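You operate a simulated robot arm through the tools that you are given. There is no shell and no other tool. Be economical: measure what you need, move in short steps, check, and stop when the job is done.

You run a simulated robot arm. Do the job below in one go: nothing can be reset, and whatever is moved stays where it is left.

## Task
Write the work slip's address and tariff into the clamped meter.
Fine: the probe is linked, leave it on; the clock stays.

Only the result counts: the job must be done as asked and must still hold three seconds after the hand-in. Knocking over, shifting, dropping, spilling or breaking anything else fails it.

## Robot
A 7-joint arm with a two-finger gripper, on a carriage that runs on a rail from [1.503, 0.001] to [-0.877, 0] (x, y) and turns from -8.168 to -2.374 rad about z. Base frame: it is fixed where the carriage stands at the start and does not move with it; the origin is on the floor, on the carriage's upright axis, x ahead of it, y to its left, z up; the surface under the hand at the start is at about z = 0.8. Readings come in m, rad, newtons and seconds.
Its first joint turns from -2.601 to 2.601 rad. Places, roughly: holder switch [0.4, 0.5, 0.8]; left clamp [0.4, 0.6, 0.9]; mode knob [0.7, 0.6, 0.8]; programmer switch [0.8, 0.7, 0.8]; right clamp [0.6, 0.6, 0.9]; value knob [0.7, 0.6, 0.8]; work slip [0.5, 0.4, 0.8]; write key [0.7, 0.6, 0.8]. Payload 2.45 kg.
The TCP is the grasp point between the finger pads, 0.026 m short of the fingertips. In the tool frame z runs along the fingers and y along their closing line. Largest opening 0.096 m; the body of the gripper starts 0.069 m behind the TCP.
Orientation is that of the tool frame in the base frame, as a unit quaternion [x, y, z, w]. With the fingers straight down and closing along the base's y, the tool's x points along the base's -x, its y along +y and its z along -z.

## Interface
- The arm moves only by the tool nudge_tool. Its argument "motion" is a list that holds one entry, the list of rows, each a list of 7 numbers: the shift along the tool's x, y, z in m, then the turn, a rotation vector about the tool's x, y, z in rad, then the finger opening in m, from 0 to 0.096. In form: [[[x, y, z, ax, ay, az, claw], ...]]. A call has 1 to 20 rows; each row shifts and turns the commanded pose from where the row before left it, along the tool's axes as they then stand. Rows are played at 5 a second. More than 0.05 m and 0.15 rad between two rows, or a gripper value outside its range, and nothing of the call is played. Where a pose cannot be reached the arm comes as near as it can. A force on the tool above 40 N (or 10 N above the force at the start of the call, whichever is more), or a blocked arm, ends the call early, and 0.2 s more pass. The fingers move at their own pace and stop on an object; they squeeze with about 24 N. The grip force told is the motor's: it shows also when the fingers shut on nothing. Time passes only in rows, and 0.2 s behind the last, so rows that do not move let the fingers close. It gives the time, the measured TCP pose, the force on the tool (base axes), the opening and the grip force at its end, in the units of the frame above (readings bear some noise), with the torque about the TCP (base axes, N m) and any sound that the robot's microphone picked up.
- Cameras (640 x 400 px; columns grow to the right, rows downward): "scene" is now at [-0.0354, 0.2299, 1.5497]; the picture's right is [0.99, -0.16, 0.00], its down [-0.14, -0.90, -0.41] and it looks along [0.06, 0.41, -0.91] (base axes); focal length 256 px, centre (320, 200). "wrist" rides on the gripper at [0.082, 0.003, -0.098] in the tool frame; the picture's right is [-0.04, 1.00, 0.00], its down [-0.73, -0.03, -0.68] and it looks along [-0.68, -0.03, 0.73] (tool axes); focal length 256 px, centre (320, 200). There is no depth. A picture from a camera that has moved, and an enlarged one, comes with that camera's place and axes in the base frame and with its lens.
- camera(camera): a new picture of that camera. No time passes.
- lift_body(by): slides the trunk up (or, below 0, down) by that many m; the arm and the scene camera ride with it, the base frame stays. It gives what a move gives, with no picture.
- base_move(legs): drives the robot by 1 to 6 legs, each [ahead, left, turn to the left] in m, m and rad, along the robot's own axes; the way and the turn of a leg run together, so that a leg with both is an arc; at most 1.5 m and 3.142 rad a leg. The arm and the cameras ride along, it lands a little off, and it stops where it bumps. It keeps to its track: a leg is cut to what the track allows. It gives what a move gives.
- turn_head(pan, tilt): turns the head with the scene camera to pan (to the left, within 2.705 rad either way) and tilt (down, from -0.506 to 1.204), counted from straight ahead of the robot. It gives what a move gives.
- inspect(camera, box): a new picture of the part [left, top, right, bottom] of that camera's present view, enlarged. No time passes.
- sign_off(): hands the job in; it is judged then, once.

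Work in short steps. Places have to be worked out from the pictures, the camera data and where the tool is seen: move nearer, look again, correct. Check each grasp and each placing, and mend what went wrong. You have 120 turns and 98 pictures in all, those below and enlarged ones among them. Open the gripper and draw the arm clear of the work before you hand the job in, unless the task says otherwise; then end with one line.

The tools are called after "Call:" as a command line: name --argument value ..., lists and objects as JSON in quotes. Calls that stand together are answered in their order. nudge_tool: Moves the arm, as the interface text tells. Its arguments: {"type":"object","properties":{"motion":{"type":"array","items":{"type":"array","items":{"type":"array","items":{"type":"number"}}}}},"required":["motion"]} The other tools are called the same way: lift_body (by) slides the trunk up or down; base_move (legs) drives the base; turn_head (pan, tilt) turns the head that bears the scene camera; camera (camera) takes a picture; inspect (camera, box) takes an enlarged picture of a part of a camera's view; sign_off () hands the job in.

At the start:

```text
time_s: 0.0
tool_pos: [0.4526, 0.611, 1.1374]
tool_rot: [0.0, 1.0, 0.0, 0.0]
ft_force: [0.2, 0.1, 0.2]
moment: [0.04, -0.04, 0.0]
gripper_width: 0.0961
grip_force: 0.1
trunk travel left (down, up): [-0.575, 0.135]
robot x, y, heading: [0.0006, 0.0007, -0.003]
head pan, tilt: [1.414, 1.143]
```

scene: 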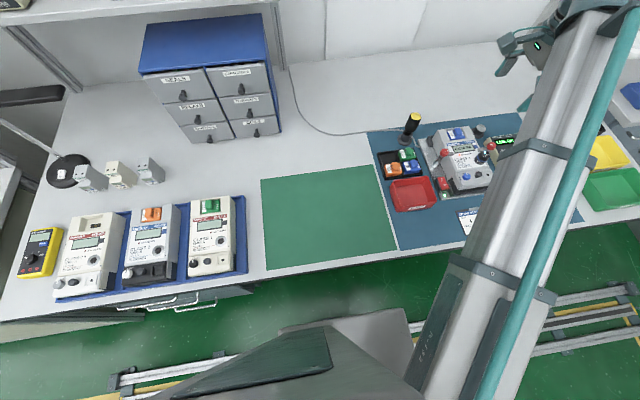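
wrist: 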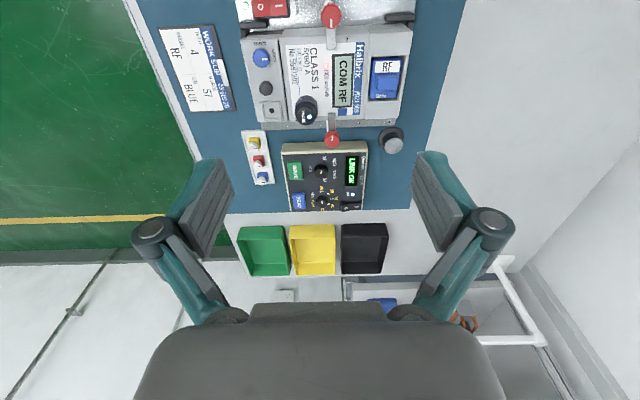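

The wrist camera sees the work slip, the meter and the programmer. I enlarge those first.

Call:
inspect --camera "wrist" --box '[150, 10, 250, 120]'

Call:
inspect --camera "wrist" --box '[270, 130, 380, 220]'

Call:
inspect --camera "wrist" --box '[230, 0, 430, 160]'

```text
3.64 times, centred on (200, 65) of wrist
camera zoom: at [0.3712, 0.6161, 1.2366], right [0.04, 1.0, 0.0], down [0.73, -0.03, 0.68], along [0.68, -0.03, -0.73], focal length 931 px, centre (756, 691)
```

zoom: 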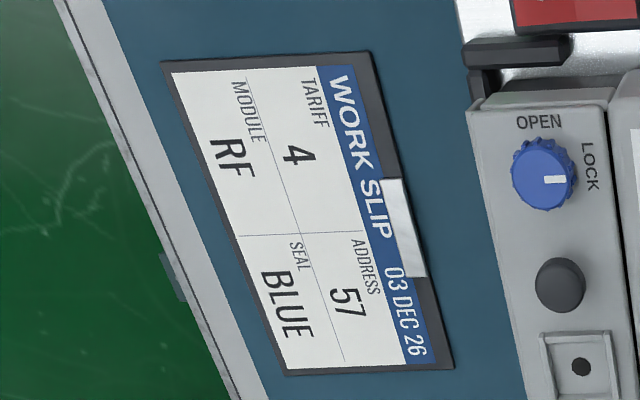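

```text
4.44 times, centred on (325, 175) of wrist
camera zoom: at [0.3712, 0.6161, 1.2366], right [0.04, 1.0, 0.0], down [0.73, -0.03, 0.68], along [0.68, -0.03, -0.73], focal length 1138 px, centre (298, 311)
```

zoom: 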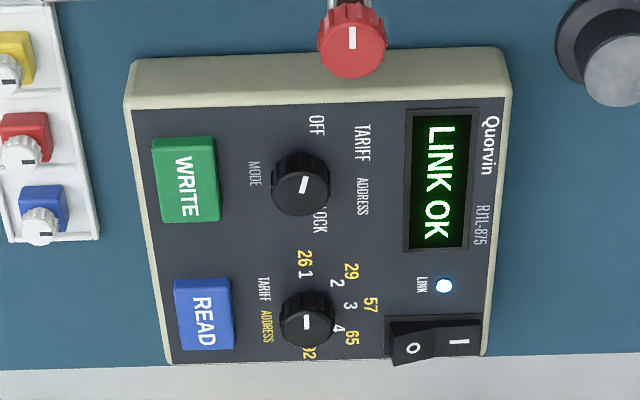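

```text
2.50 times, centred on (330, 80) of wrist
camera zoom: at [0.3712, 0.6161, 1.2366], right [0.04, 1.0, 0.0], down [0.73, -0.03, 0.68], along [0.68, -0.03, -0.73], focal length 640 px, centre (295, 500)
```

zoom: 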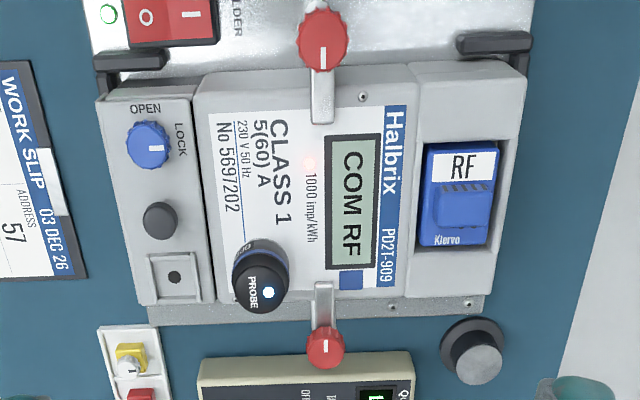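

The slip asks for tariff 4 and address 57, and the programmer reads LINK OK. I move nearer to the programmer to read the knob scales.

Call:
nudge_tool --motion '[[[-0.04, 0, 0.04, 0, 0, 0, 0.06], [-0.04, 0, 0.04, 0, 0, 0, 0.06], [0, 0, 0.02, 0, 0, 0, 0.06]]]'

Call:
inspect --camera "wrist" --box '[240, 130, 400, 230]'

Call:
camera --camera "wrist"

```text
refused: row 1 steps farther than a row can; nothing moved
```

```text
4.00 times, centred on (320, 180) of wrist
camera zoom: at [0.3712, 0.6161, 1.2366], right [0.04, 1.0, 0.0], down [0.73, -0.03, 0.68], along [0.68, -0.03, -0.73], focal length 1024 px, centre (320, 280)
```

zoom: 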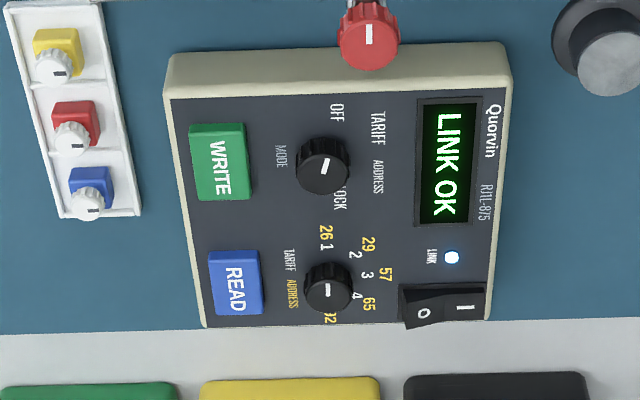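

```text
91 pictures are left
camera wrist: at [0.3712, 0.6161, 1.2366], right [0.04, 1.0, 0.0], down [0.73, -0.03, 0.68], along [0.68, -0.03, -0.73], focal length 256 px, centre (320, 200)
```

wrist: 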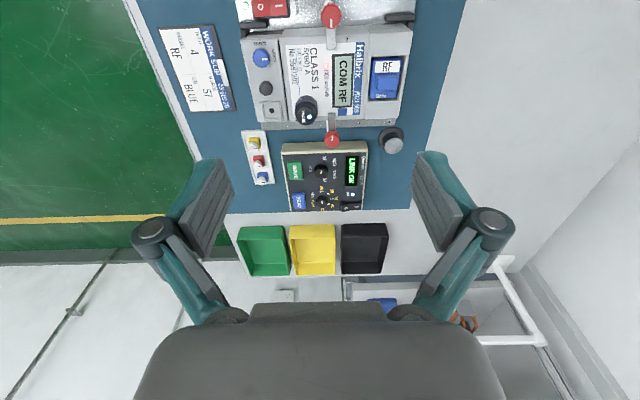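

I stay out of the arm's far reach by driving 0.2 m along the rail. The hand stays at z 1.14, well clear.

Call:
base_move --legs '[[0.2, 0, 0]]'

Call:
camera --camera "wrist"

Call:
camera --camera "scene"

```text
time_s: 1.6
tool_pos: [0.6519, 0.6123, 1.1385]
tool_rot: [0.0, 1.0, -0.001, 0.0]
ft_force: [0.4, -1.1, 0.1]
moment: [-0.01, -0.01, -0.01]
gripper_width: 0.0957
grip_force: 0.1
trunk travel left (down, up): [-0.575, 0.135]
robot x, y, heading: [0.1989, -0.001, 0.001]
head pan, tilt: [1.414, 1.143]
```

```text
90 pictures are left
camera wrist: at [0.5694, 0.6164, 1.2364], right [0.04, 1.0, 0.0], down [0.73, -0.03, 0.68], along [0.68, -0.03, -0.73], focal length 256 px, centre (320, 200)
```

wrist: 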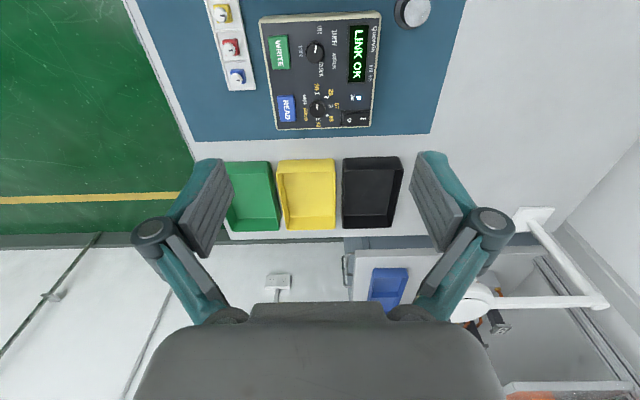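

```text
89 pictures are left
camera scene: at [0.163, 0.2301, 1.5497], right [0.99, -0.16, 0.0], down [-0.14, -0.9, -0.41], along [0.06, 0.41, -0.91], focal length 256 px, centre (320, 200)
```

scene: 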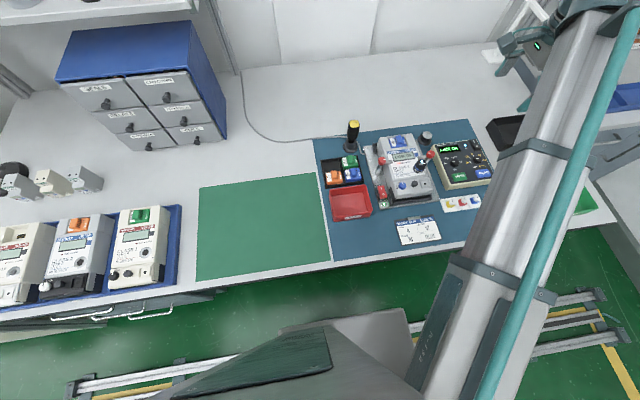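

Call:
inspect --camera "wrist" --box '[255, 5, 391, 140]'

Call:
inspect --camera "scene" --box '[420, 120, 510, 200]'

```text
2.96 times, centred on (323, 72) of wrist
camera zoom: at [0.5694, 0.6164, 1.2364], right [0.04, 1.0, 0.0], down [0.73, -0.03, 0.68], along [0.68, -0.03, -0.73], focal length 758 px, centre (311, 578)
```

zoom: 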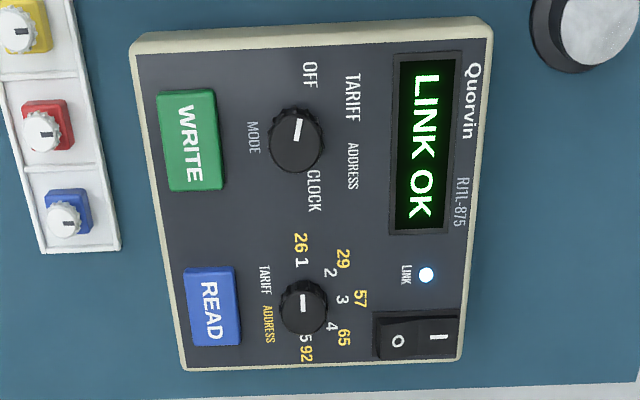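

```text
5.00 times, centred on (465, 160) of scene
camera zoom: at [0.163, 0.2301, 1.5497], right [0.99, -0.16, 0.0], down [-0.14, -0.9, -0.41], along [0.06, 0.41, -0.91], focal length 1282 px, centre (-405, 400)
```

zoom: 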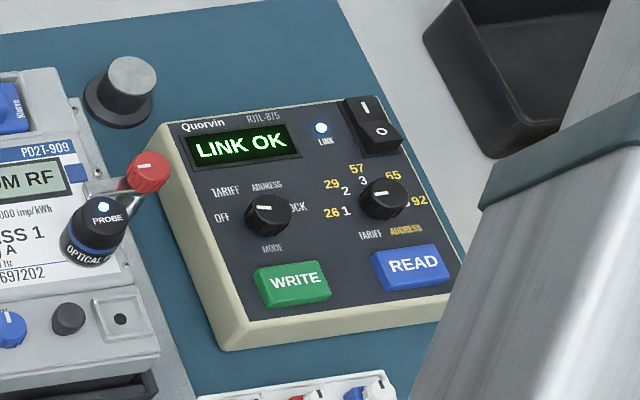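

Mode settings read OFF, TARIFF, ADDRESS, CLOCK at about 50° steps, with the pointer on OFF. The value knob positions are 1–5 at 45° steps. I put the mode knob near (0.658, 0.605, 0.85), so I descend above it to refine that.

Call:
nudge_tool --motion '[[[-0.0056, -0.007, 0.04, 0, 0, 0, 0.04], [0, 0, 0.042, 0, 0, 0, 0.04], [0, 0, 0.042, 0, 0, 0, 0.04], [0, 0, 0.042, 0, 0, 0, 0.04], [0, 0, 0.03, 0, 0, 0, 0.04]]]'

Call:
camera --camera "wrist"

```text
time_s: 2.8
tool_pos: [0.656, 0.601, 0.944]
tool_rot: [0.0, 1.0, 0.0, 0.0]
ft_force: [0.8, -0.5, 0.3]
moment: [0.01, 0.01, -0.02]
gripper_width: 0.0401
grip_force: 0.0
trunk travel left (down, up): [-0.575, 0.135]
robot x, y, heading: [0.1943, 0.0013, -0.004]
head pan, tilt: [1.414, 1.143]
```

```text
86 pictures are left
camera wrist: at [0.5744, 0.6069, 1.0428], right [0.04, 1.0, 0.0], down [0.73, -0.03, 0.68], along [0.68, -0.03, -0.73], focal length 256 px, centre (320, 200)
```

wrist: 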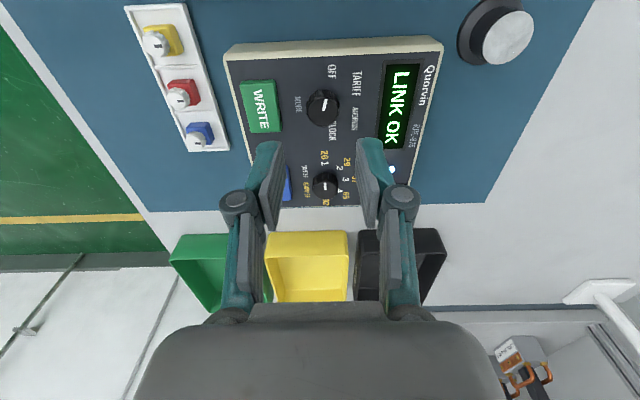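

Call:
inspect --camera "wrist" --box '[240, 50, 420, 210]'

```text
2.50 times, centred on (330, 130) of wrist
camera zoom: at [0.5744, 0.6069, 1.0428], right [0.04, 1.0, 0.0], down [0.73, -0.03, 0.68], along [0.68, -0.03, -0.73], focal length 640 px, centre (295, 375)
```

zoom: 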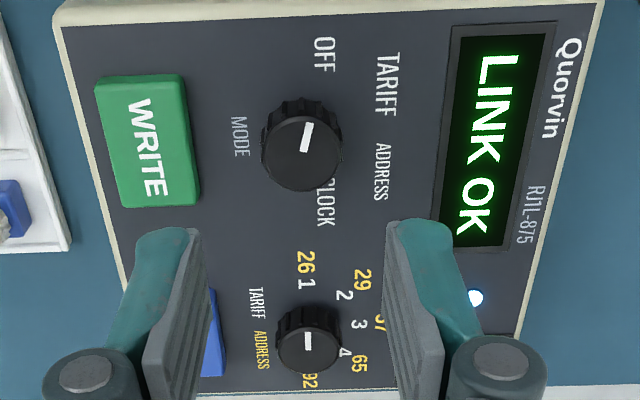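

Knob top centre comes out at about (0.658, 0.605, 0.853). I descend with the fingers either side of it.

Call:
nudge_tool --motion '[[[-0.002, 0.003, 0.035, 0, 0, 0, 0.04], [0, 0, 0.03, 0, 0, 0, 0.04], [0, 0, 0.005, 0, 0, 0, 0.04], [0, 0, 0, 0, 0, 0, 0.04]]]'

Call:
camera --camera "wrist"

```text
time_s: 3.8
tool_pos: [0.6582, 0.6034, 0.8725]
tool_rot: [-0.001, 1.0, 0.0, 0.0]
ft_force: [-0.2, -0.6, -0.3]
moment: [0.03, -0.01, 0.03]
gripper_width: 0.0402
grip_force: 0.1
trunk travel left (down, up): [-0.575, 0.135]
robot x, y, heading: [0.1966, -0.0006, -0.004]
head pan, tilt: [1.414, 1.143]
```

```text
84 pictures are left
camera wrist: at [0.5762, 0.6091, 0.9712], right [0.04, 1.0, 0.0], down [0.73, -0.03, 0.68], along [0.68, -0.03, -0.73], focal length 256 px, centre (320, 200)
```

wrist: 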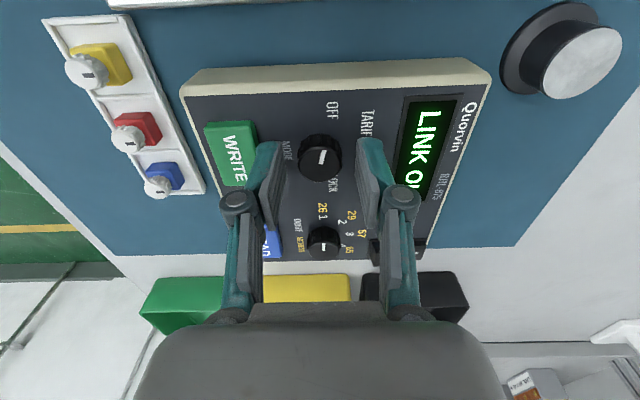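

Call:
nudge_tool --motion '[[[0.0015, 0.0015, 0.003, 0, 0, 0, 0.04], [0, 0, 0.003, 0, 0, 0, 0.04], [0, 0, 0, 0, 0, 0, 0.032]]]'

Call:
inspect --camera "wrist" --box '[240, 90, 400, 210]'

```text
time_s: 4.6
tool_pos: [0.6574, 0.607, 0.868]
tool_rot: [0.0, 1.0, 0.0, 0.0]
ft_force: [0.3, 0.5, 0.1]
moment: [0.02, -0.01, 0.01]
gripper_width: 0.032
grip_force: 0.0
trunk travel left (down, up): [-0.575, 0.135]
robot x, y, heading: [0.1972, 0.0, -0.001]
head pan, tilt: [1.414, 1.143]
```

```text
3.33 times, centred on (320, 150) of wrist
camera zoom: at [0.5749, 0.6114, 0.9648], right [0.04, 1.0, 0.0], down [0.73, -0.03, 0.68], along [0.68, -0.03, -0.73], focal length 853 px, centre (320, 367)
```

zoom: 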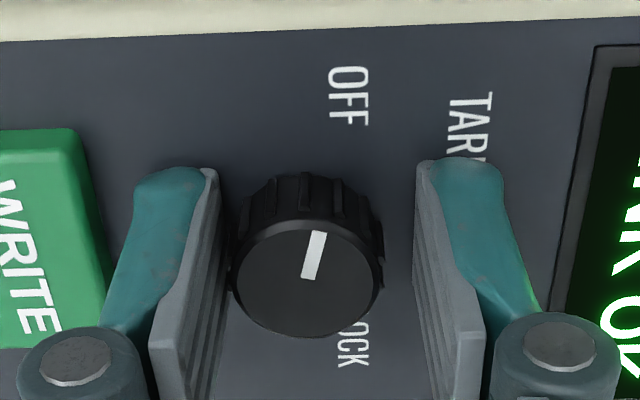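

The hand sits about 1.7 mm too far in +y, so I correct that and close on the knob.

Call:
nudge_tool --motion '[[[0, -0.0017, 0, 0, 0, 0, 0.032], [0, 0, 0, 0, 0, 0, 0.028], [0, 0, 0, 0, 0, 0, 0.02], [0, 0, 0, 0, 0, 0, 0.02]]]'

Call:
inspect --camera "wrist" --box '[240, 90, 400, 210]'

```text
time_s: 5.6
tool_pos: [0.6577, 0.6037, 0.8659]
tool_rot: [0.0, 1.0, -0.001, 0.0]
ft_force: [-1.2, -8.1, -1.0]
moment: [-0.22, -0.1, -0.03]
gripper_width: 0.0234
grip_force: 45.0
trunk travel left (down, up): [-0.575, 0.135]
robot x, y, heading: [0.1985, 0.0023, -0.0]
head pan, tilt: [1.414, 1.143]
```

```text
3.33 times, centred on (320, 150) of wrist
camera zoom: at [0.5753, 0.6093, 0.9647], right [0.04, 1.0, 0.0], down [0.73, -0.03, 0.68], along [0.68, -0.03, -0.73], focal length 853 px, centre (320, 367)
```

zoom: 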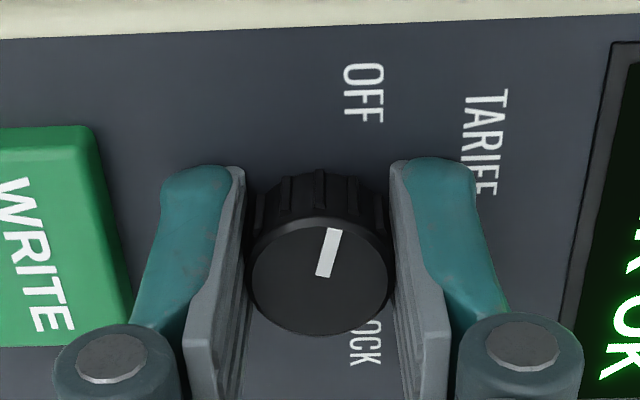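

Gripped, with an 8 N side force to relieve. Then I turn one step clockwise (50°) to TARIFF.

Call:
nudge_tool --motion '[[[0, -0.001, 0, 0, 0, 0, 0.02], [0, 0, 0, 0, 0, 0.12, 0.02], [0, 0, 0, 0, 0, 0.13, 0.02], [0, 0, 0, 0, 0, 0.13, 0.02], [0, 0, 0, 0, 0, 0.13, 0.02], [0, 0, 0, 0, 0, 0.13, 0.02], [0, 0, 0, 0, 0, 0.13, 0.02], [0, 0, 0, 0, 0, 0.1, 0.02], [0, 0, 0, 0, 0, 0, 0.02]]]'

Call:
camera --camera "wrist"

```text
time_s: 7.6
tool_pos: [0.6571, 0.6048, 0.8653]
tool_rot: [0.423, 0.906, -0.001, -0.001]
ft_force: [-0.4, -23.6, -15.8]
moment: [-0.08, 0.38, 0.0]
gripper_width: 0.0229
grip_force: 44.9
trunk travel left (down, up): [-0.575, 0.135]
robot x, y, heading: [0.197, 0.0008, -0.001]
head pan, tilt: [1.414, 1.143]
```

```text
81 pictures are left
camera wrist: at [0.6071, 0.6708, 0.9647], right [0.79, 0.61, 0.0], down [0.45, -0.58, 0.68], along [0.41, -0.54, -0.73], focal length 256 px, centre (320, 200)
```

wrist: 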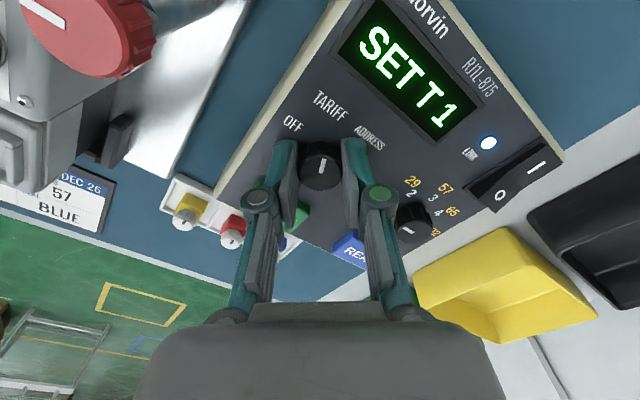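

Display reads "SET T 1", so the mode is TARIFF. I release, rise and unturn.

Call:
nudge_tool --motion '[[[0, 0, 0, 0, 0, 0, 0.042], [0, 0, 0, 0, 0, 0, 0.042], [0, 0, -0.04, 0, 0, 0, 0.042], [0, 0, -0.04, 0, 0, 0, 0.042], [0, 0, 0, 0, 0, -0.145, 0.042], [0, 0, 0, 0, 0, -0.145, 0.042], [0, 0, 0, 0, 0, -0.145, 0.042], [0, 0, 0, 0, 0, -0.145, 0.042], [0, 0, 0, 0, 0, -0.145, 0.042], [0, 0, 0, 0, 0, -0.145, 0.042], [-0.037, 0, 0, 0, 0, 0, 0.042], [-0.037, 0, 0, 0, 0, 0, 0.042]]]'

Call:
camera --camera "wrist"

```text
time_s: 10.2
tool_pos: [0.7314, 0.609, 0.9459]
tool_rot: [-0.001, 1.0, 0.0, 0.0]
ft_force: [-0.5, 0.6, 0.7]
moment: [0.01, 0.04, -0.03]
gripper_width: 0.0419
grip_force: 0.0
trunk travel left (down, up): [-0.575, 0.135]
robot x, y, heading: [0.1965, -0.0016, -0.002]
head pan, tilt: [1.414, 1.143]
```

```text
80 pictures are left
camera wrist: at [0.6502, 0.6133, 1.0436], right [0.04, 1.0, 0.0], down [0.73, -0.03, 0.68], along [0.68, -0.03, -0.73], focal length 256 px, centre (320, 200)
```

wrist: 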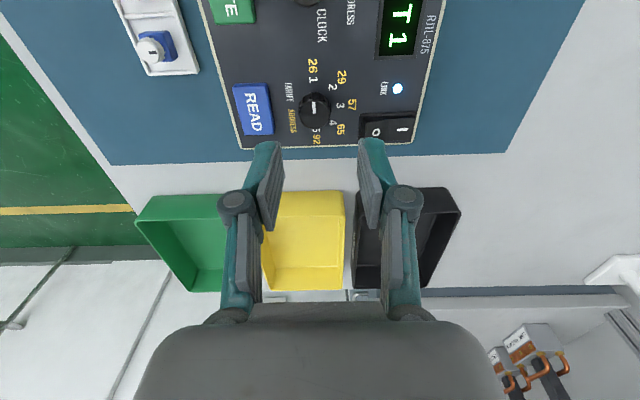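

The value knob is about 4 mm toward -y from the hand. I centre, pre-turn to -1.2 rad for the 135° sweep, and descend part way.

Call:
nudge_tool --motion '[[[-0.001, -0.0043, 0, 0, 0, 0, 0.04], [0, 0, 0, 0, 0, -0.15, 0.04], [0, 0, 0, 0, 0, -0.15, 0.04], [0, 0, 0, 0, 0, -0.15, 0.04], [0, 0, 0, 0, 0, -0.15, 0.04], [0, 0, 0, 0, 0, -0.15, 0.04], [0, 0, 0, 0, 0, -0.15, 0.04], [0, 0, 0, 0, 0, -0.15, 0.04], [0, 0, 0, 0, 0, -0.15, 0.04], [0, 0, 0.035, 0, 0, 0, 0.04], [0, 0, 0.03, 0, 0, 0, 0.04]]]'

Call:
camera --camera "wrist"

```text
time_s: 12.6
tool_pos: [0.731, 0.6011, 0.8816]
tool_rot: [-0.565, 0.825, 0.0, 0.0]
ft_force: [-0.6, -0.2, -0.9]
moment: [0.0, -0.02, -0.02]
gripper_width: 0.0399
grip_force: 0.1
trunk travel left (down, up): [-0.575, 0.135]
robot x, y, heading: [0.2036, -0.0001, 0.002]
head pan, tilt: [1.414, 1.143]
```

```text
79 pictures are left
camera wrist: at [0.6984, 0.5279, 0.9797], right [-0.92, 0.4, 0.0], down [0.29, 0.67, 0.68], along [0.27, 0.62, -0.73], focal length 256 px, centre (320, 200)
```

wrist: 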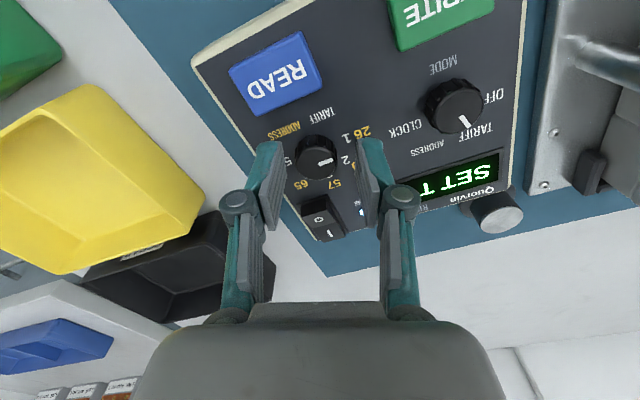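

Call:
nudge_tool --motion '[[[0, -0.0025, 0.008, 0, 0, 0, 0.04], [0, 0, 0.006, 0, 0, 0, 0.04], [0, 0, 0, 0, 0, 0, 0.032], [0, 0, 0, 0, 0, 0, 0.032]]]'

Call:
inspect --camera "wrist" --box '[240, 90, 400, 210]'

```text
time_s: 13.6
tool_pos: [0.735, 0.6006, 0.8673]
tool_rot: [-0.564, 0.825, 0.0, 0.0]
ft_force: [0.0, 0.3, -0.4]
moment: [0.06, 0.03, 0.0]
gripper_width: 0.032
grip_force: 0.1
trunk travel left (down, up): [-0.575, 0.135]
robot x, y, heading: [0.2014, 0.0001, -0.0]
head pan, tilt: [1.414, 1.143]
```

```text
3.33 times, centred on (320, 150) of wrist
camera zoom: at [0.7021, 0.5276, 0.9661], right [-0.92, 0.4, 0.0], down [0.29, 0.67, 0.68], along [0.27, 0.62, -0.73], focal length 853 px, centre (320, 367)
```

zoom: 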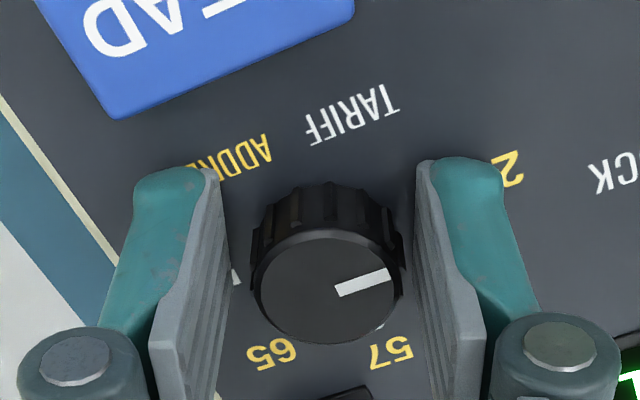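

Call:
nudge_tool --motion '[[[-0.0012, 0.0013, 0, 0, 0, 0, 0.032], [0, 0, 0, 0, 0, 0, 0.028], [0, 0, 0, 0, 0, 0, 0.02], [0, 0, 0, 0, 0, 0, 0.02]]]'

Call:
inspect --camera "wrist" --box '[240, 90, 400, 210]'

```text
time_s: 14.6
tool_pos: [0.7344, 0.6024, 0.868]
tool_rot: [-0.565, 0.825, 0.0, 0.001]
ft_force: [2.2, -0.2, 0.8]
moment: [-0.03, -0.1, -0.02]
gripper_width: 0.0234
grip_force: 45.0
trunk travel left (down, up): [-0.575, 0.135]
robot x, y, heading: [0.1921, -0.0004, -0.003]
head pan, tilt: [1.414, 1.143]
```

```text
3.33 times, centred on (320, 150) of wrist
camera zoom: at [0.7016, 0.5294, 0.9661], right [-0.92, 0.4, 0.0], down [0.29, 0.67, 0.68], along [0.27, 0.62, -0.73], focal length 853 px, centre (320, 367)
```

zoom: 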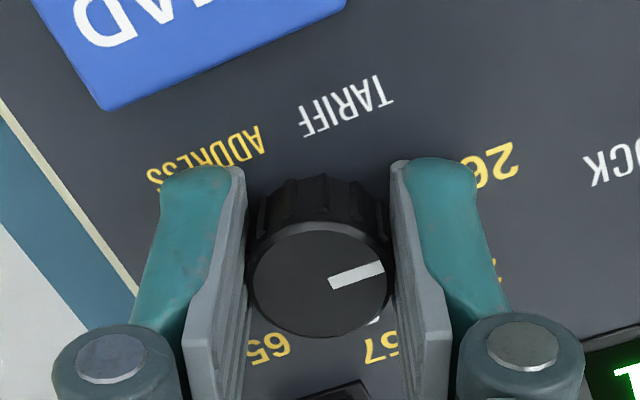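

Well centred. I turn clockwise 90° first and check.

Call:
nudge_tool --motion '[[[0, 0, 0, 0, 0, 0.143, 0.02], [0, 0, 0, 0, 0, 0.143, 0.02], [0, 0, 0, 0, 0, 0.143, 0.02], [0, 0, 0, 0, 0, 0.143, 0.02], [0, 0, 0, 0, 0, 0.143, 0.02], [0, 0, 0, 0, 0, 0.143, 0.02], [0, 0, 0, 0, 0, 0.143, 0.02], [0, 0, 0, 0, 0, 0.143, 0.02], [0, 0, 0, 0, 0, 0.143, 0.02], [0, 0, 0, 0, 0, 0.143, 0.02], [0, 0, 0, 0, 0, 0.143, 0.02], [0, 0, 0, 0, 0, 0, 0.02]]]'

Call:
camera --camera "wrist"

```text
time_s: 17.2
tool_pos: [0.7345, 0.6052, 0.8689]
tool_rot: [0.185, 0.983, 0.003, 0.001]
ft_force: [12.3, 21.3, 13.4]
moment: [0.4, -0.42, 0.01]
gripper_width: 0.0234
grip_force: 45.6
trunk travel left (down, up): [-0.575, 0.135]
robot x, y, heading: [0.1978, -0.001, -0.002]
head pan, tilt: [1.414, 1.143]
```

```text
76 pictures are left
camera wrist: at [0.6581, 0.6387, 0.966], right [0.4, 0.92, 0.01], down [0.67, -0.3, 0.68], along [0.62, -0.27, -0.73], focal length 256 px, centre (320, 200)
```

wrist: 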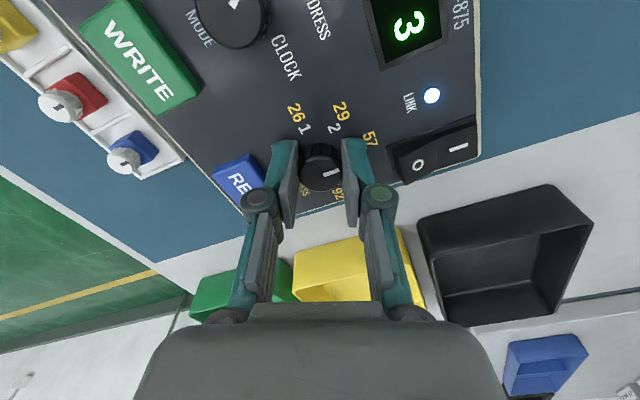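

Display shows 3. I ease the side force and turn 45° more.

Call:
nudge_tool --motion '[[[0, 0.0012, 0, 0, 0, 0, 0.02], [0, 0, 0, 0, 0, 0.14, 0.02], [0, 0, 0, 0, 0, 0.14, 0.02], [0, 0, 0, 0, 0, 0.14, 0.02], [0, 0, 0, 0, 0, 0.14, 0.02], [0, 0, 0, 0, 0, 0.14, 0.02], [0, 0, 0, 0, 0, 0.085, 0.02], [0, 0, 0, 0, 0, 0, 0.02]]]'

Call:
camera --camera "wrist"

```text
time_s: 19.0
tool_pos: [0.7338, 0.605, 0.8673]
tool_rot: [0.547, 0.837, 0.003, 0.0]
ft_force: [12.0, 27.8, 25.3]
moment: [0.65, -0.31, 0.04]
gripper_width: 0.0233
grip_force: 45.2
trunk travel left (down, up): [-0.575, 0.135]
robot x, y, heading: [0.1964, 0.0021, 0.002]
head pan, tilt: [1.414, 1.143]
```

```text
75 pictures are left
camera wrist: at [0.704, 0.6825, 0.966], right [0.93, 0.36, 0.01], down [0.26, -0.69, 0.68], along [0.25, -0.63, -0.74], focal length 256 px, centre (320, 200)
```

wrist: 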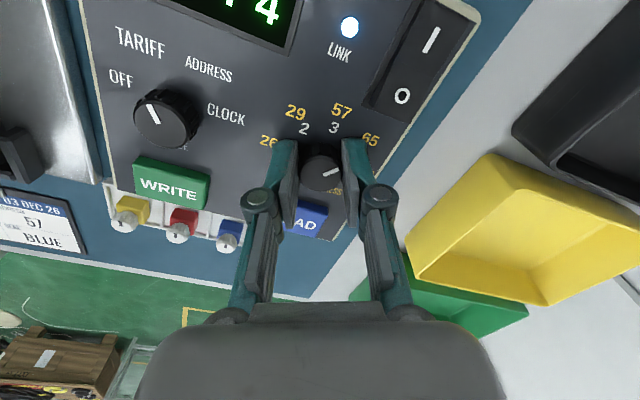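

Display shows T 4. I release, rise, unturn and move above the WRITE key at about (0.657, 0.556), fingers closed.

Call:
nudge_tool --motion '[[[0, 0, 0, 0, 0, 0, 0.042], [0, 0, 0, 0, 0, 0, 0.042], [0, 0, -0.035, 0, 0, 0, 0.042], [0, 0, -0.035, 0, 0, 0, 0.042], [0, 0, 0, 0, 0, -0.145, 0.02], [0, 0, 0, 0, 0, -0.145, 0], [0, 0, 0, 0, 0, -0.145, 0], [0, 0, 0, 0, 0, -0.145, 0], [0, 0, 0, 0, 0, -0.145, 0], [0, 0, 0, 0, 0, -0.145, 0], [0, 0, 0, 0, 0, -0.145, 0], [0, 0, 0, 0, 0, -0.142, 0], [0.038, -0.025, 0, 0, 0, 0, 0], [0.038, -0.024, 0, 0, 0, 0, 0]]]'

Call:
camera --camera "wrist"

```text
time_s: 22.0
tool_pos: [0.6582, 0.5561, 0.9386]
tool_rot: [0.0, 1.0, 0.0, 0.0]
ft_force: [0.8, -0.4, -0.2]
moment: [0.02, 0.0, 0.0]
gripper_width: 0.0
grip_force: 24.1
trunk travel left (down, up): [-0.575, 0.135]
robot x, y, heading: [0.195, -0.0007, 0.0]
head pan, tilt: [1.414, 1.143]
```

```text
74 pictures are left
camera wrist: at [0.5767, 0.5602, 1.0369], right [0.04, 1.0, 0.0], down [0.73, -0.03, 0.68], along [0.68, -0.03, -0.73], focal length 256 px, centre (320, 200)
```

wrist: 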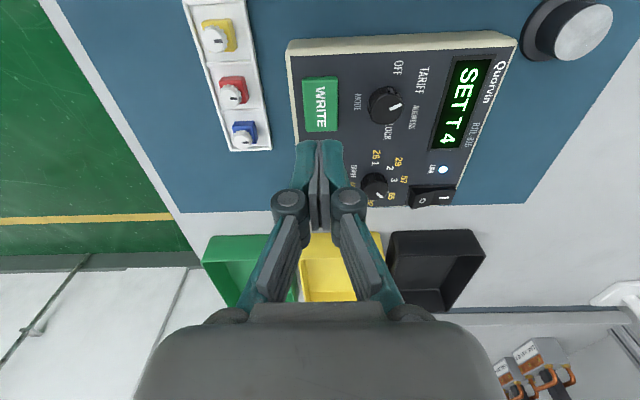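

"SET T 4" shows and the fingers line up with WRITE. I descend to just above, then press gently in small steps.

Call:
nudge_tool --motion '[[[0, 0.001, 0.03, 0, 0, 0, 0], [0, 0, 0.028, 0, 0, 0, 0], [0, 0, 0.004, 0, 0, 0, 0], [0, 0, 0.002, 0, 0, 0, 0], [0, 0, 0.002, 0, 0, 0, 0], [0, 0, 0.0015, 0, 0, 0, 0]]]'

Call:
camera --camera "wrist"

```text
time_s: 23.4
tool_pos: [0.6593, 0.558, 0.8714]
tool_rot: [-0.001, 1.0, 0.0, 0.0]
ft_force: [0.7, 0.9, 2.1]
moment: [-0.03, -0.04, 0.03]
gripper_width: 0.0062
grip_force: 29.0
trunk travel left (down, up): [-0.575, 0.135]
robot x, y, heading: [0.1973, 0.0006, 0.002]
head pan, tilt: [1.414, 1.143]
heard: click
```

```text
73 pictures are left
camera wrist: at [0.5769, 0.5608, 0.969], right [0.04, 1.0, 0.0], down [0.73, -0.03, 0.68], along [0.68, -0.03, -0.73], focal length 256 px, centre (320, 200)
```

wrist: 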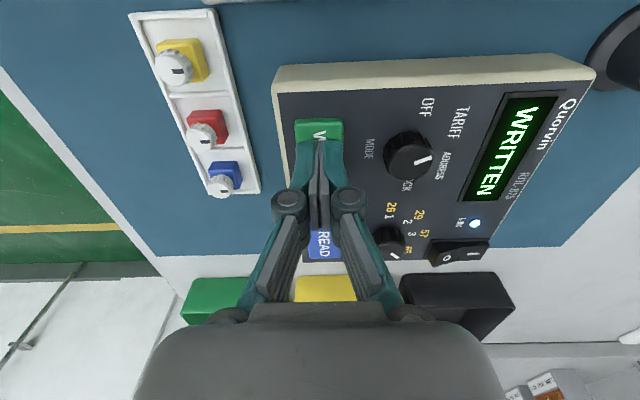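

WRITTEN. I rise and go back over the mode knob to set ADDRESS.

Call:
nudge_tool --motion '[[[0, 0, -0.035, 0, 0, 0, 0], [0, 0, -0.035, 0, 0, 0, 0.02], [0.001, 0.047, 0, 0, 0, 0, 0.04], [0, 0, 0.03, 0, 0, 0, 0.04], [0, 0, 0.03, 0, 0, 0, 0.04]]]'

Call:
camera --camera "wrist"

```text
time_s: 24.6
tool_pos: [0.6572, 0.6058, 0.883]
tool_rot: [0.0, 1.0, 0.0, 0.0]
ft_force: [0.2, -0.3, 0.6]
moment: [-0.01, 0.02, -0.01]
gripper_width: 0.0398
grip_force: 0.2
trunk travel left (down, up): [-0.575, 0.135]
robot x, y, heading: [0.1949, -0.0001, 0.002]
head pan, tilt: [1.414, 1.143]
```

```text
72 pictures are left
camera wrist: at [0.576, 0.6105, 0.9811], right [0.04, 1.0, 0.0], down [0.73, -0.03, 0.68], along [0.68, -0.03, -0.73], focal length 256 px, centre (320, 200)
```

wrist: 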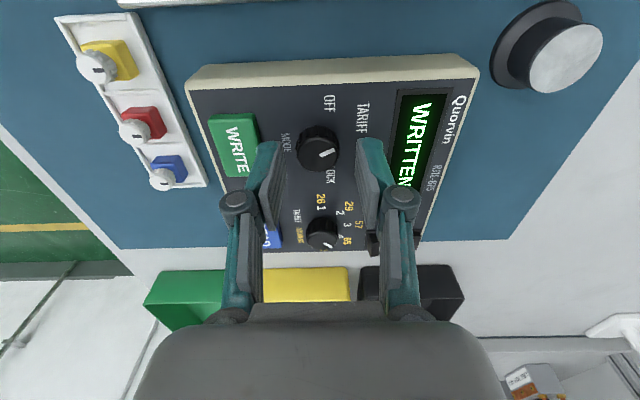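

Call:
nudge_tool --motion '[[[0, -0.0015, 0.01, 0, 0, 0, 0.04], [0, 0, 0.006, 0, 0, 0, 0.04], [0, 0, 0, 0, 0, 0, 0.032], [0, 0, 0, 0, 0, 0, 0.032]]]'

Call:
inspect --camera "wrist" --box '[240, 90, 400, 210]'

```text
time_s: 25.6
tool_pos: [0.6588, 0.6023, 0.8665]
tool_rot: [0.0, 1.0, 0.001, 0.0]
ft_force: [1.4, -0.2, 11.9]
moment: [0.0, -0.01, 0.0]
gripper_width: 0.0316
grip_force: 0.2
trunk travel left (down, up): [-0.575, 0.135]
robot x, y, heading: [0.1988, 0.001, -0.003]
head pan, tilt: [1.414, 1.143]
```

```text
3.33 times, centred on (320, 150) of wrist
camera zoom: at [0.5767, 0.6072, 0.964], right [0.04, 1.0, 0.0], down [0.73, -0.03, 0.68], along [0.68, -0.03, -0.73], focal length 853 px, centre (320, 367)
```

zoom: 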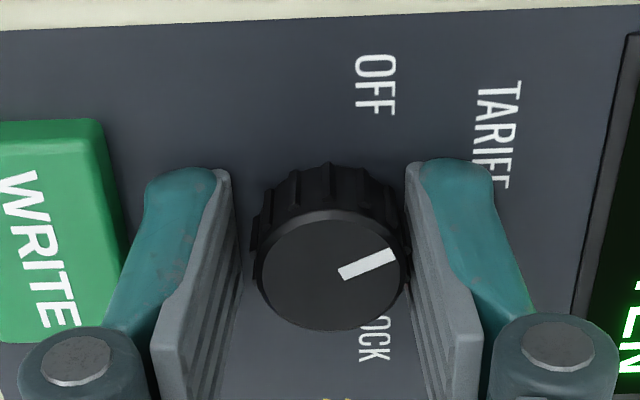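

The tips touch the panel (12 N), so I rise 1.5 mm, shift +y 1.3 mm and grip.

Call:
nudge_tool --motion '[[[0.0006, 0.0013, -0.0015, 0, 0, 0, 0.032], [0, 0, 0, 0, 0, 0, 0.028], [0, 0, 0, 0, 0, 0, 0.02], [0, 0, 0, 0, 0, 0, 0.02]]]'

```text
time_s: 26.6
tool_pos: [0.6569, 0.6055, 0.8657]
tool_rot: [0.0, 1.0, 0.0, 0.0]
ft_force: [-1.3, 0.0, 4.2]
moment: [0.02, -0.07, 0.0]
gripper_width: 0.0231
grip_force: 45.2
trunk travel left (down, up): [-0.575, 0.135]
robot x, y, heading: [0.1991, -0.0018, 0.0]
head pan, tilt: [1.414, 1.143]
```

Centred with low force. Turning 50° clockwise to ADDRESS.

Call:
nudge_tool --motion '[[[0, 0, -0.0005, 0, 0, 0.12, 0.02], [0, 0, 0, 0, 0, 0.13, 0.02], [0, 0, 0, 0, 0, 0.13, 0.02], [0, 0, 0, 0, 0, 0.13, 0.02], [0, 0, 0, 0, 0, 0.13, 0.02], [0, 0, 0, 0, 0, 0.13, 0.02], [0, 0, 0, 0, 0, 0.1, 0.02], [0, 0, 0, 0, 0, 0, 0.02]]]'

Call:
camera --camera "wrist"

```text
time_s: 28.4
tool_pos: [0.6575, 0.6039, 0.8654]
tool_rot: [0.422, 0.906, 0.002, 0.001]
ft_force: [9.3, 10.3, 12.3]
moment: [-0.2, -0.48, -0.02]
gripper_width: 0.0231
grip_force: 45.0
trunk travel left (down, up): [-0.575, 0.135]
robot x, y, heading: [0.1971, -0.0007, -0.0]
head pan, tilt: [1.414, 1.143]
```

```text
70 pictures are left
camera wrist: at [0.607, 0.6698, 0.9647], right [0.79, 0.61, 0.0], down [0.45, -0.58, 0.68], along [0.42, -0.54, -0.73], focal length 256 px, centre (320, 200)
```

wrist: 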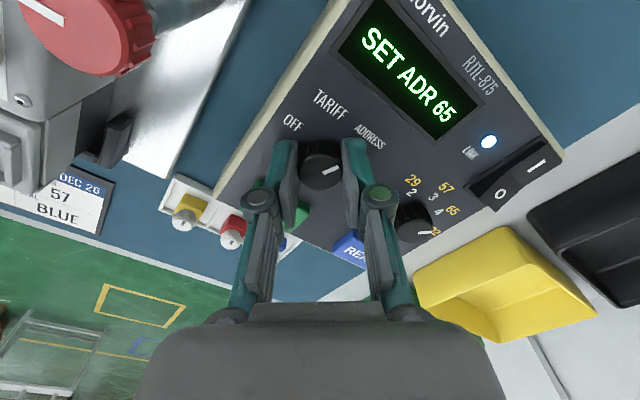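

"SET ADR 65". Next I release and go to the value knob, to turn it one step back to 57.

Call:
nudge_tool --motion '[[[0, 0, 0, 0, 0, 0, 0.042], [0, 0, 0, 0, 0, 0, 0.042], [0, 0, -0.04, 0, 0, 0, 0.042], [0, 0, -0.03, 0, 0, 0, 0.042], [0, 0, 0, 0, 0, -0.145, 0.042], [0, 0, 0, 0, 0, -0.145, 0.042], [0, 0, 0, 0, 0, -0.145, 0.042], [0, 0, 0, 0, 0, -0.145, 0.042], [0, 0, 0, 0, 0, -0.145, 0.042], [0, 0, 0, 0, 0, -0.145, 0.042], [-0.038, 0, 0, 0, 0, 0, 0.04], [-0.038, 0, 0, 0, 0, 0, 0.04], [0, 0, 0.03, 0, 0, 0, 0.04], [0, 0, 0.025, 0, 0, 0, 0.04], [0, 0, 0, 0, 0, 0, 0.04]]]'

Call:
camera --camera "wrist"

```text
time_s: 31.6
tool_pos: [0.7345, 0.6004, 0.8796]
tool_rot: [0.0, 1.0, 0.0, 0.0]
ft_force: [0.5, -0.3, 0.1]
moment: [-0.01, -0.02, 0.0]
gripper_width: 0.0398
grip_force: 0.2
trunk travel left (down, up): [-0.575, 0.135]
robot x, y, heading: [0.1954, -0.003, -0.002]
head pan, tilt: [1.414, 1.143]
```

```text
69 pictures are left
camera wrist: at [0.6526, 0.6049, 0.979], right [0.04, 1.0, 0.0], down [0.73, -0.03, 0.68], along [0.68, -0.03, -0.73], focal length 256 px, centre (320, 200)
```

wrist: 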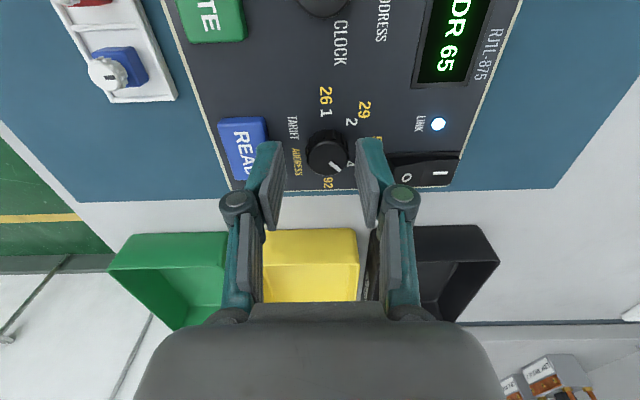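

Call:
nudge_tool --motion '[[[0, 0.003, 0.008, 0, 0, 0, 0.04], [0, 0, 0.0045, 0, 0, 0, 0.04], [0, 0, 0, 0, 0, 0, 0.032], [0, 0, 0, 0, 0, 0, 0.032]]]'

Call:
inspect --camera "wrist" --box '[240, 90, 400, 210]'

```text
time_s: 32.6
tool_pos: [0.7326, 0.6042, 0.8679]
tool_rot: [0.0, 1.0, 0.0, 0.0]
ft_force: [0.0, -0.2, -0.3]
moment: [0.0, 0.02, 0.0]
gripper_width: 0.0319
grip_force: 0.0
trunk travel left (down, up): [-0.575, 0.135]
robot x, y, heading: [0.1971, 0.001, 0.002]
head pan, tilt: [1.414, 1.143]
```

```text
3.33 times, centred on (320, 150) of wrist
camera zoom: at [0.651, 0.609, 0.9667], right [0.04, 1.0, 0.0], down [0.73, -0.03, 0.68], along [0.68, -0.03, -0.73], focal length 853 px, centre (320, 367)
```

zoom: 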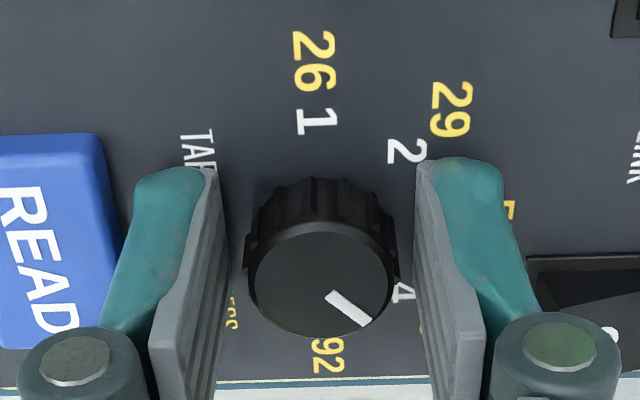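

Call:
nudge_tool --motion '[[[-0.0005, 0.0006, 0, 0, 0, 0, 0.032], [0, 0, 0, 0, 0, 0, 0.028], [0, 0, 0, 0, 0, 0, 0.02], [0, 0, 0, 0, 0, 0, 0.02], [0, 0, 0, 0, 0, -0.14, 0.02], [0, 0, 0, 0, 0, -0.14, 0.02], [0, 0, 0, 0, 0, -0.14, 0.02], [0, 0, 0, 0, 0, -0.14, 0.02], [0, 0, 0, 0, 0, -0.14, 0.02], [0, 0, 0, 0, 0, -0.085, 0.02], [0, 0, 0, 0, 0, 0, 0.02]]]'

Call:
camera --camera "wrist"

```text
time_s: 35.0
tool_pos: [0.7333, 0.6026, 0.8688]
tool_rot: [-0.383, 0.924, -0.002, -0.001]
ft_force: [-0.3, -33.0, -14.7]
moment: [-0.08, -0.47, -0.03]
gripper_width: 0.0235
grip_force: 44.9
trunk travel left (down, up): [-0.575, 0.135]
robot x, y, heading: [0.1977, -0.0008, 0.0]
head pan, tilt: [1.414, 1.143]
```

```text
67 pictures are left
camera wrist: at [0.6734, 0.5495, 0.9668], right [-0.68, 0.73, 0.0], down [0.54, 0.5, 0.68], along [0.5, 0.46, -0.74], focal length 256 px, centre (320, 200)
```

wrist: 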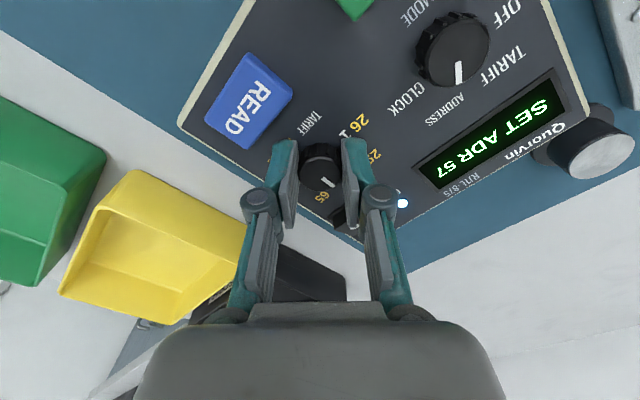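

"SET ADR 57". I release, rise, unturn and go above WRITE with the fingers closed.

Call:
nudge_tool --motion '[[[0, 0, 0, 0, 0, 0, 0.042], [0, 0, 0, 0, 0, 0, 0.042], [0, 0, -0.035, 0, 0, 0, 0.042], [0, 0, -0.035, 0, 0, 0, 0.042], [0, 0, 0, 0, 0, 0.14, 0.02], [0, 0, 0, 0, 0, 0.14, 0], [0, 0, 0, 0, 0, 0.14, 0], [0, 0, 0, 0, 0, 0.14, 0], [0, 0, 0, 0, 0, 0.14, 0], [0, 0, 0, 0, 0, 0.085, 0], [0.038, -0.023, 0, 0, 0, 0, 0], [0.037, -0.023, 0, 0, 0, 0, 0], [0, 0, 0, 0, 0, 0, 0]]]'

Call:
camera --camera "wrist"

```text
time_s: 37.8
tool_pos: [0.6576, 0.5588, 0.9364]
tool_rot: [0.0, 1.0, 0.0, 0.0]
ft_force: [0.3, 0.1, 0.3]
moment: [0.04, -0.01, -0.01]
gripper_width: 0.0001
grip_force: 24.3
trunk travel left (down, up): [-0.575, 0.135]
robot x, y, heading: [0.1983, 0.0004, 0.004]
head pan, tilt: [1.414, 1.143]
```

```text
66 pictures are left
camera wrist: at [0.5752, 0.5635, 1.0351], right [0.04, 1.0, 0.0], down [0.73, -0.03, 0.68], along [0.68, -0.03, -0.73], focal length 256 px, centre (320, 200)
```

wrist: 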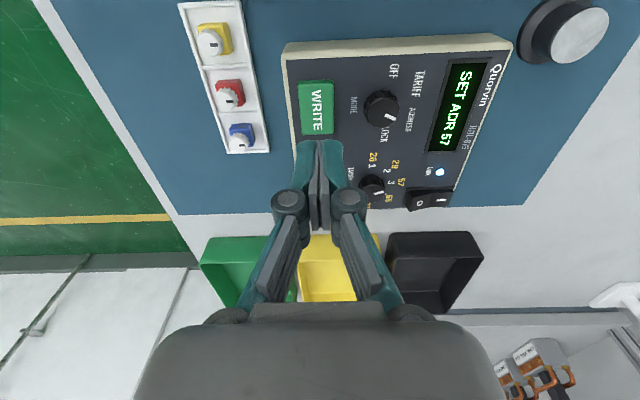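

"SET ADR 57" is shown and the key is 2–3 mm toward -y. I press WRITE as before.

Call:
nudge_tool --motion '[[[0, -0.002, 0.03, 0, 0, 0, 0], [0, 0, 0.026, 0, 0, 0, 0], [0, 0, 0.004, 0, 0, 0, 0], [0, 0, 0.002, 0, 0, 0, 0], [0, 0, 0.002, 0, 0, 0, 0], [0, 0, 0.0015, 0, 0, 0, 0]]]'

Call:
camera --camera "wrist"

```text
time_s: 39.2
tool_pos: [0.6581, 0.5586, 0.872]
tool_rot: [0.0, 1.0, 0.0, 0.001]
ft_force: [-0.2, -0.1, 0.8]
moment: [-0.01, 0.01, 0.0]
gripper_width: 0.006
grip_force: 28.5
trunk travel left (down, up): [-0.575, 0.135]
robot x, y, heading: [0.1986, -0.0006, 0.001]
head pan, tilt: [1.414, 1.143]
```

```text
65 pictures are left
camera wrist: at [0.5753, 0.5635, 0.9704], right [0.04, 1.0, 0.0], down [0.73, -0.03, 0.68], along [0.68, -0.03, -0.73], focal length 256 px, centre (320, 200)
```

wrist: 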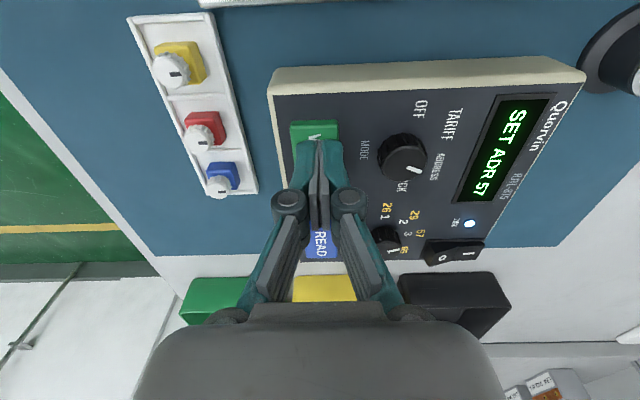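

Not clicked yet, so I press 1.5 mm further.

Call:
nudge_tool --motion '[[[0, 0, 0.001, 0, 0, 0, 0], [0, 0, 0.001, 0, 0, 0, 0]]]'

Call:
camera --camera "wrist"

```text
time_s: 39.8
tool_pos: [0.6564, 0.5585, 0.8716]
tool_rot: [0.0, 1.0, 0.0, 0.0]
ft_force: [-1.1, 0.4, 2.3]
moment: [0.02, 0.01, 0.0]
gripper_width: 0.0062
grip_force: 28.3
trunk travel left (down, up): [-0.575, 0.135]
robot x, y, heading: [0.1959, 0.0007, 0.001]
head pan, tilt: [1.414, 1.143]
heard: click
```

```text
64 pictures are left
camera wrist: at [0.5757, 0.5626, 0.9694], right [0.04, 1.0, 0.0], down [0.73, -0.03, 0.68], along [0.68, -0.03, -0.73], focal length 256 px, centre (320, 200)
```

wrist: 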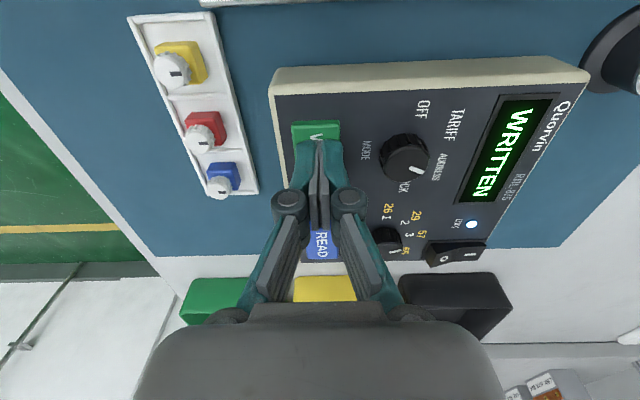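

WRITTEN. I rise clear, open, and look at the meter and the programmer.

Call:
nudge_tool --motion '[[[0, 0, -0.04, 0, 0, 0, 0], [0, 0, -0.045, 0, 0, 0, 0.03], [0, 0, -0.045, 0, 0, 0, 0.06], [0, 0, -0.045, 0, 0, 0, 0.06], [0, 0, -0.045, 0, 0, 0, 0.06], [0, 0, -0.045, 0, 0, 0, 0.06], [0, 0, 0, 0, 0, 0, 0.06]]]'

Call:
base_move --legs '[[-0.2, 0, 0]]'

Call:
inspect --camera "wrist" --box '[240, 0, 440, 220]'

```text
time_s: 41.4
tool_pos: [0.6586, 0.5607, 1.1322]
tool_rot: [0.0, 1.0, -0.001, 0.001]
ft_force: [0.3, -0.8, 0.5]
moment: [-0.01, 0.01, -0.02]
gripper_width: 0.0598
grip_force: 0.1
trunk travel left (down, up): [-0.575, 0.135]
robot x, y, heading: [0.2016, 0.0016, 0.001]
head pan, tilt: [1.414, 1.143]
```

```text
time_s: 43.0
tool_pos: [0.4582, 0.5632, 1.1334]
tool_rot: [-0.004, 1.0, 0.0, 0.0]
ft_force: [0.3, -1.0, -0.1]
moment: [-0.01, -0.01, 0.03]
gripper_width: 0.06
grip_force: 0.0
trunk travel left (down, up): [-0.575, 0.135]
robot x, y, heading: [0.007, 0.0012, 0.011]
head pan, tilt: [1.414, 1.143]
```

```text
1.82 times, centred on (340, 110) of wrist
camera zoom: at [0.377, 0.5672, 1.2308], right [0.03, 1.0, 0.0], down [0.73, -0.02, 0.68], along [0.68, -0.02, -0.73], focal length 465 px, centre (284, 364)
```

zoom: 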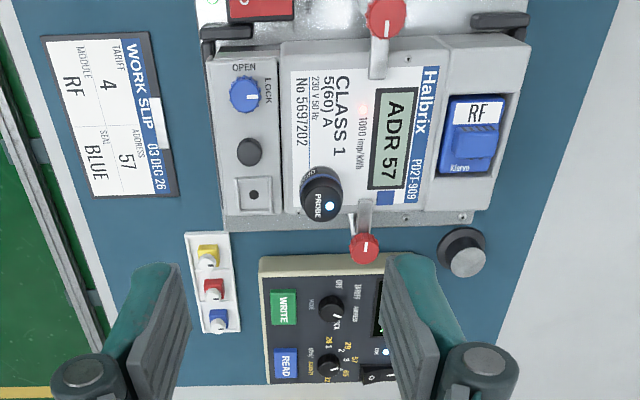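

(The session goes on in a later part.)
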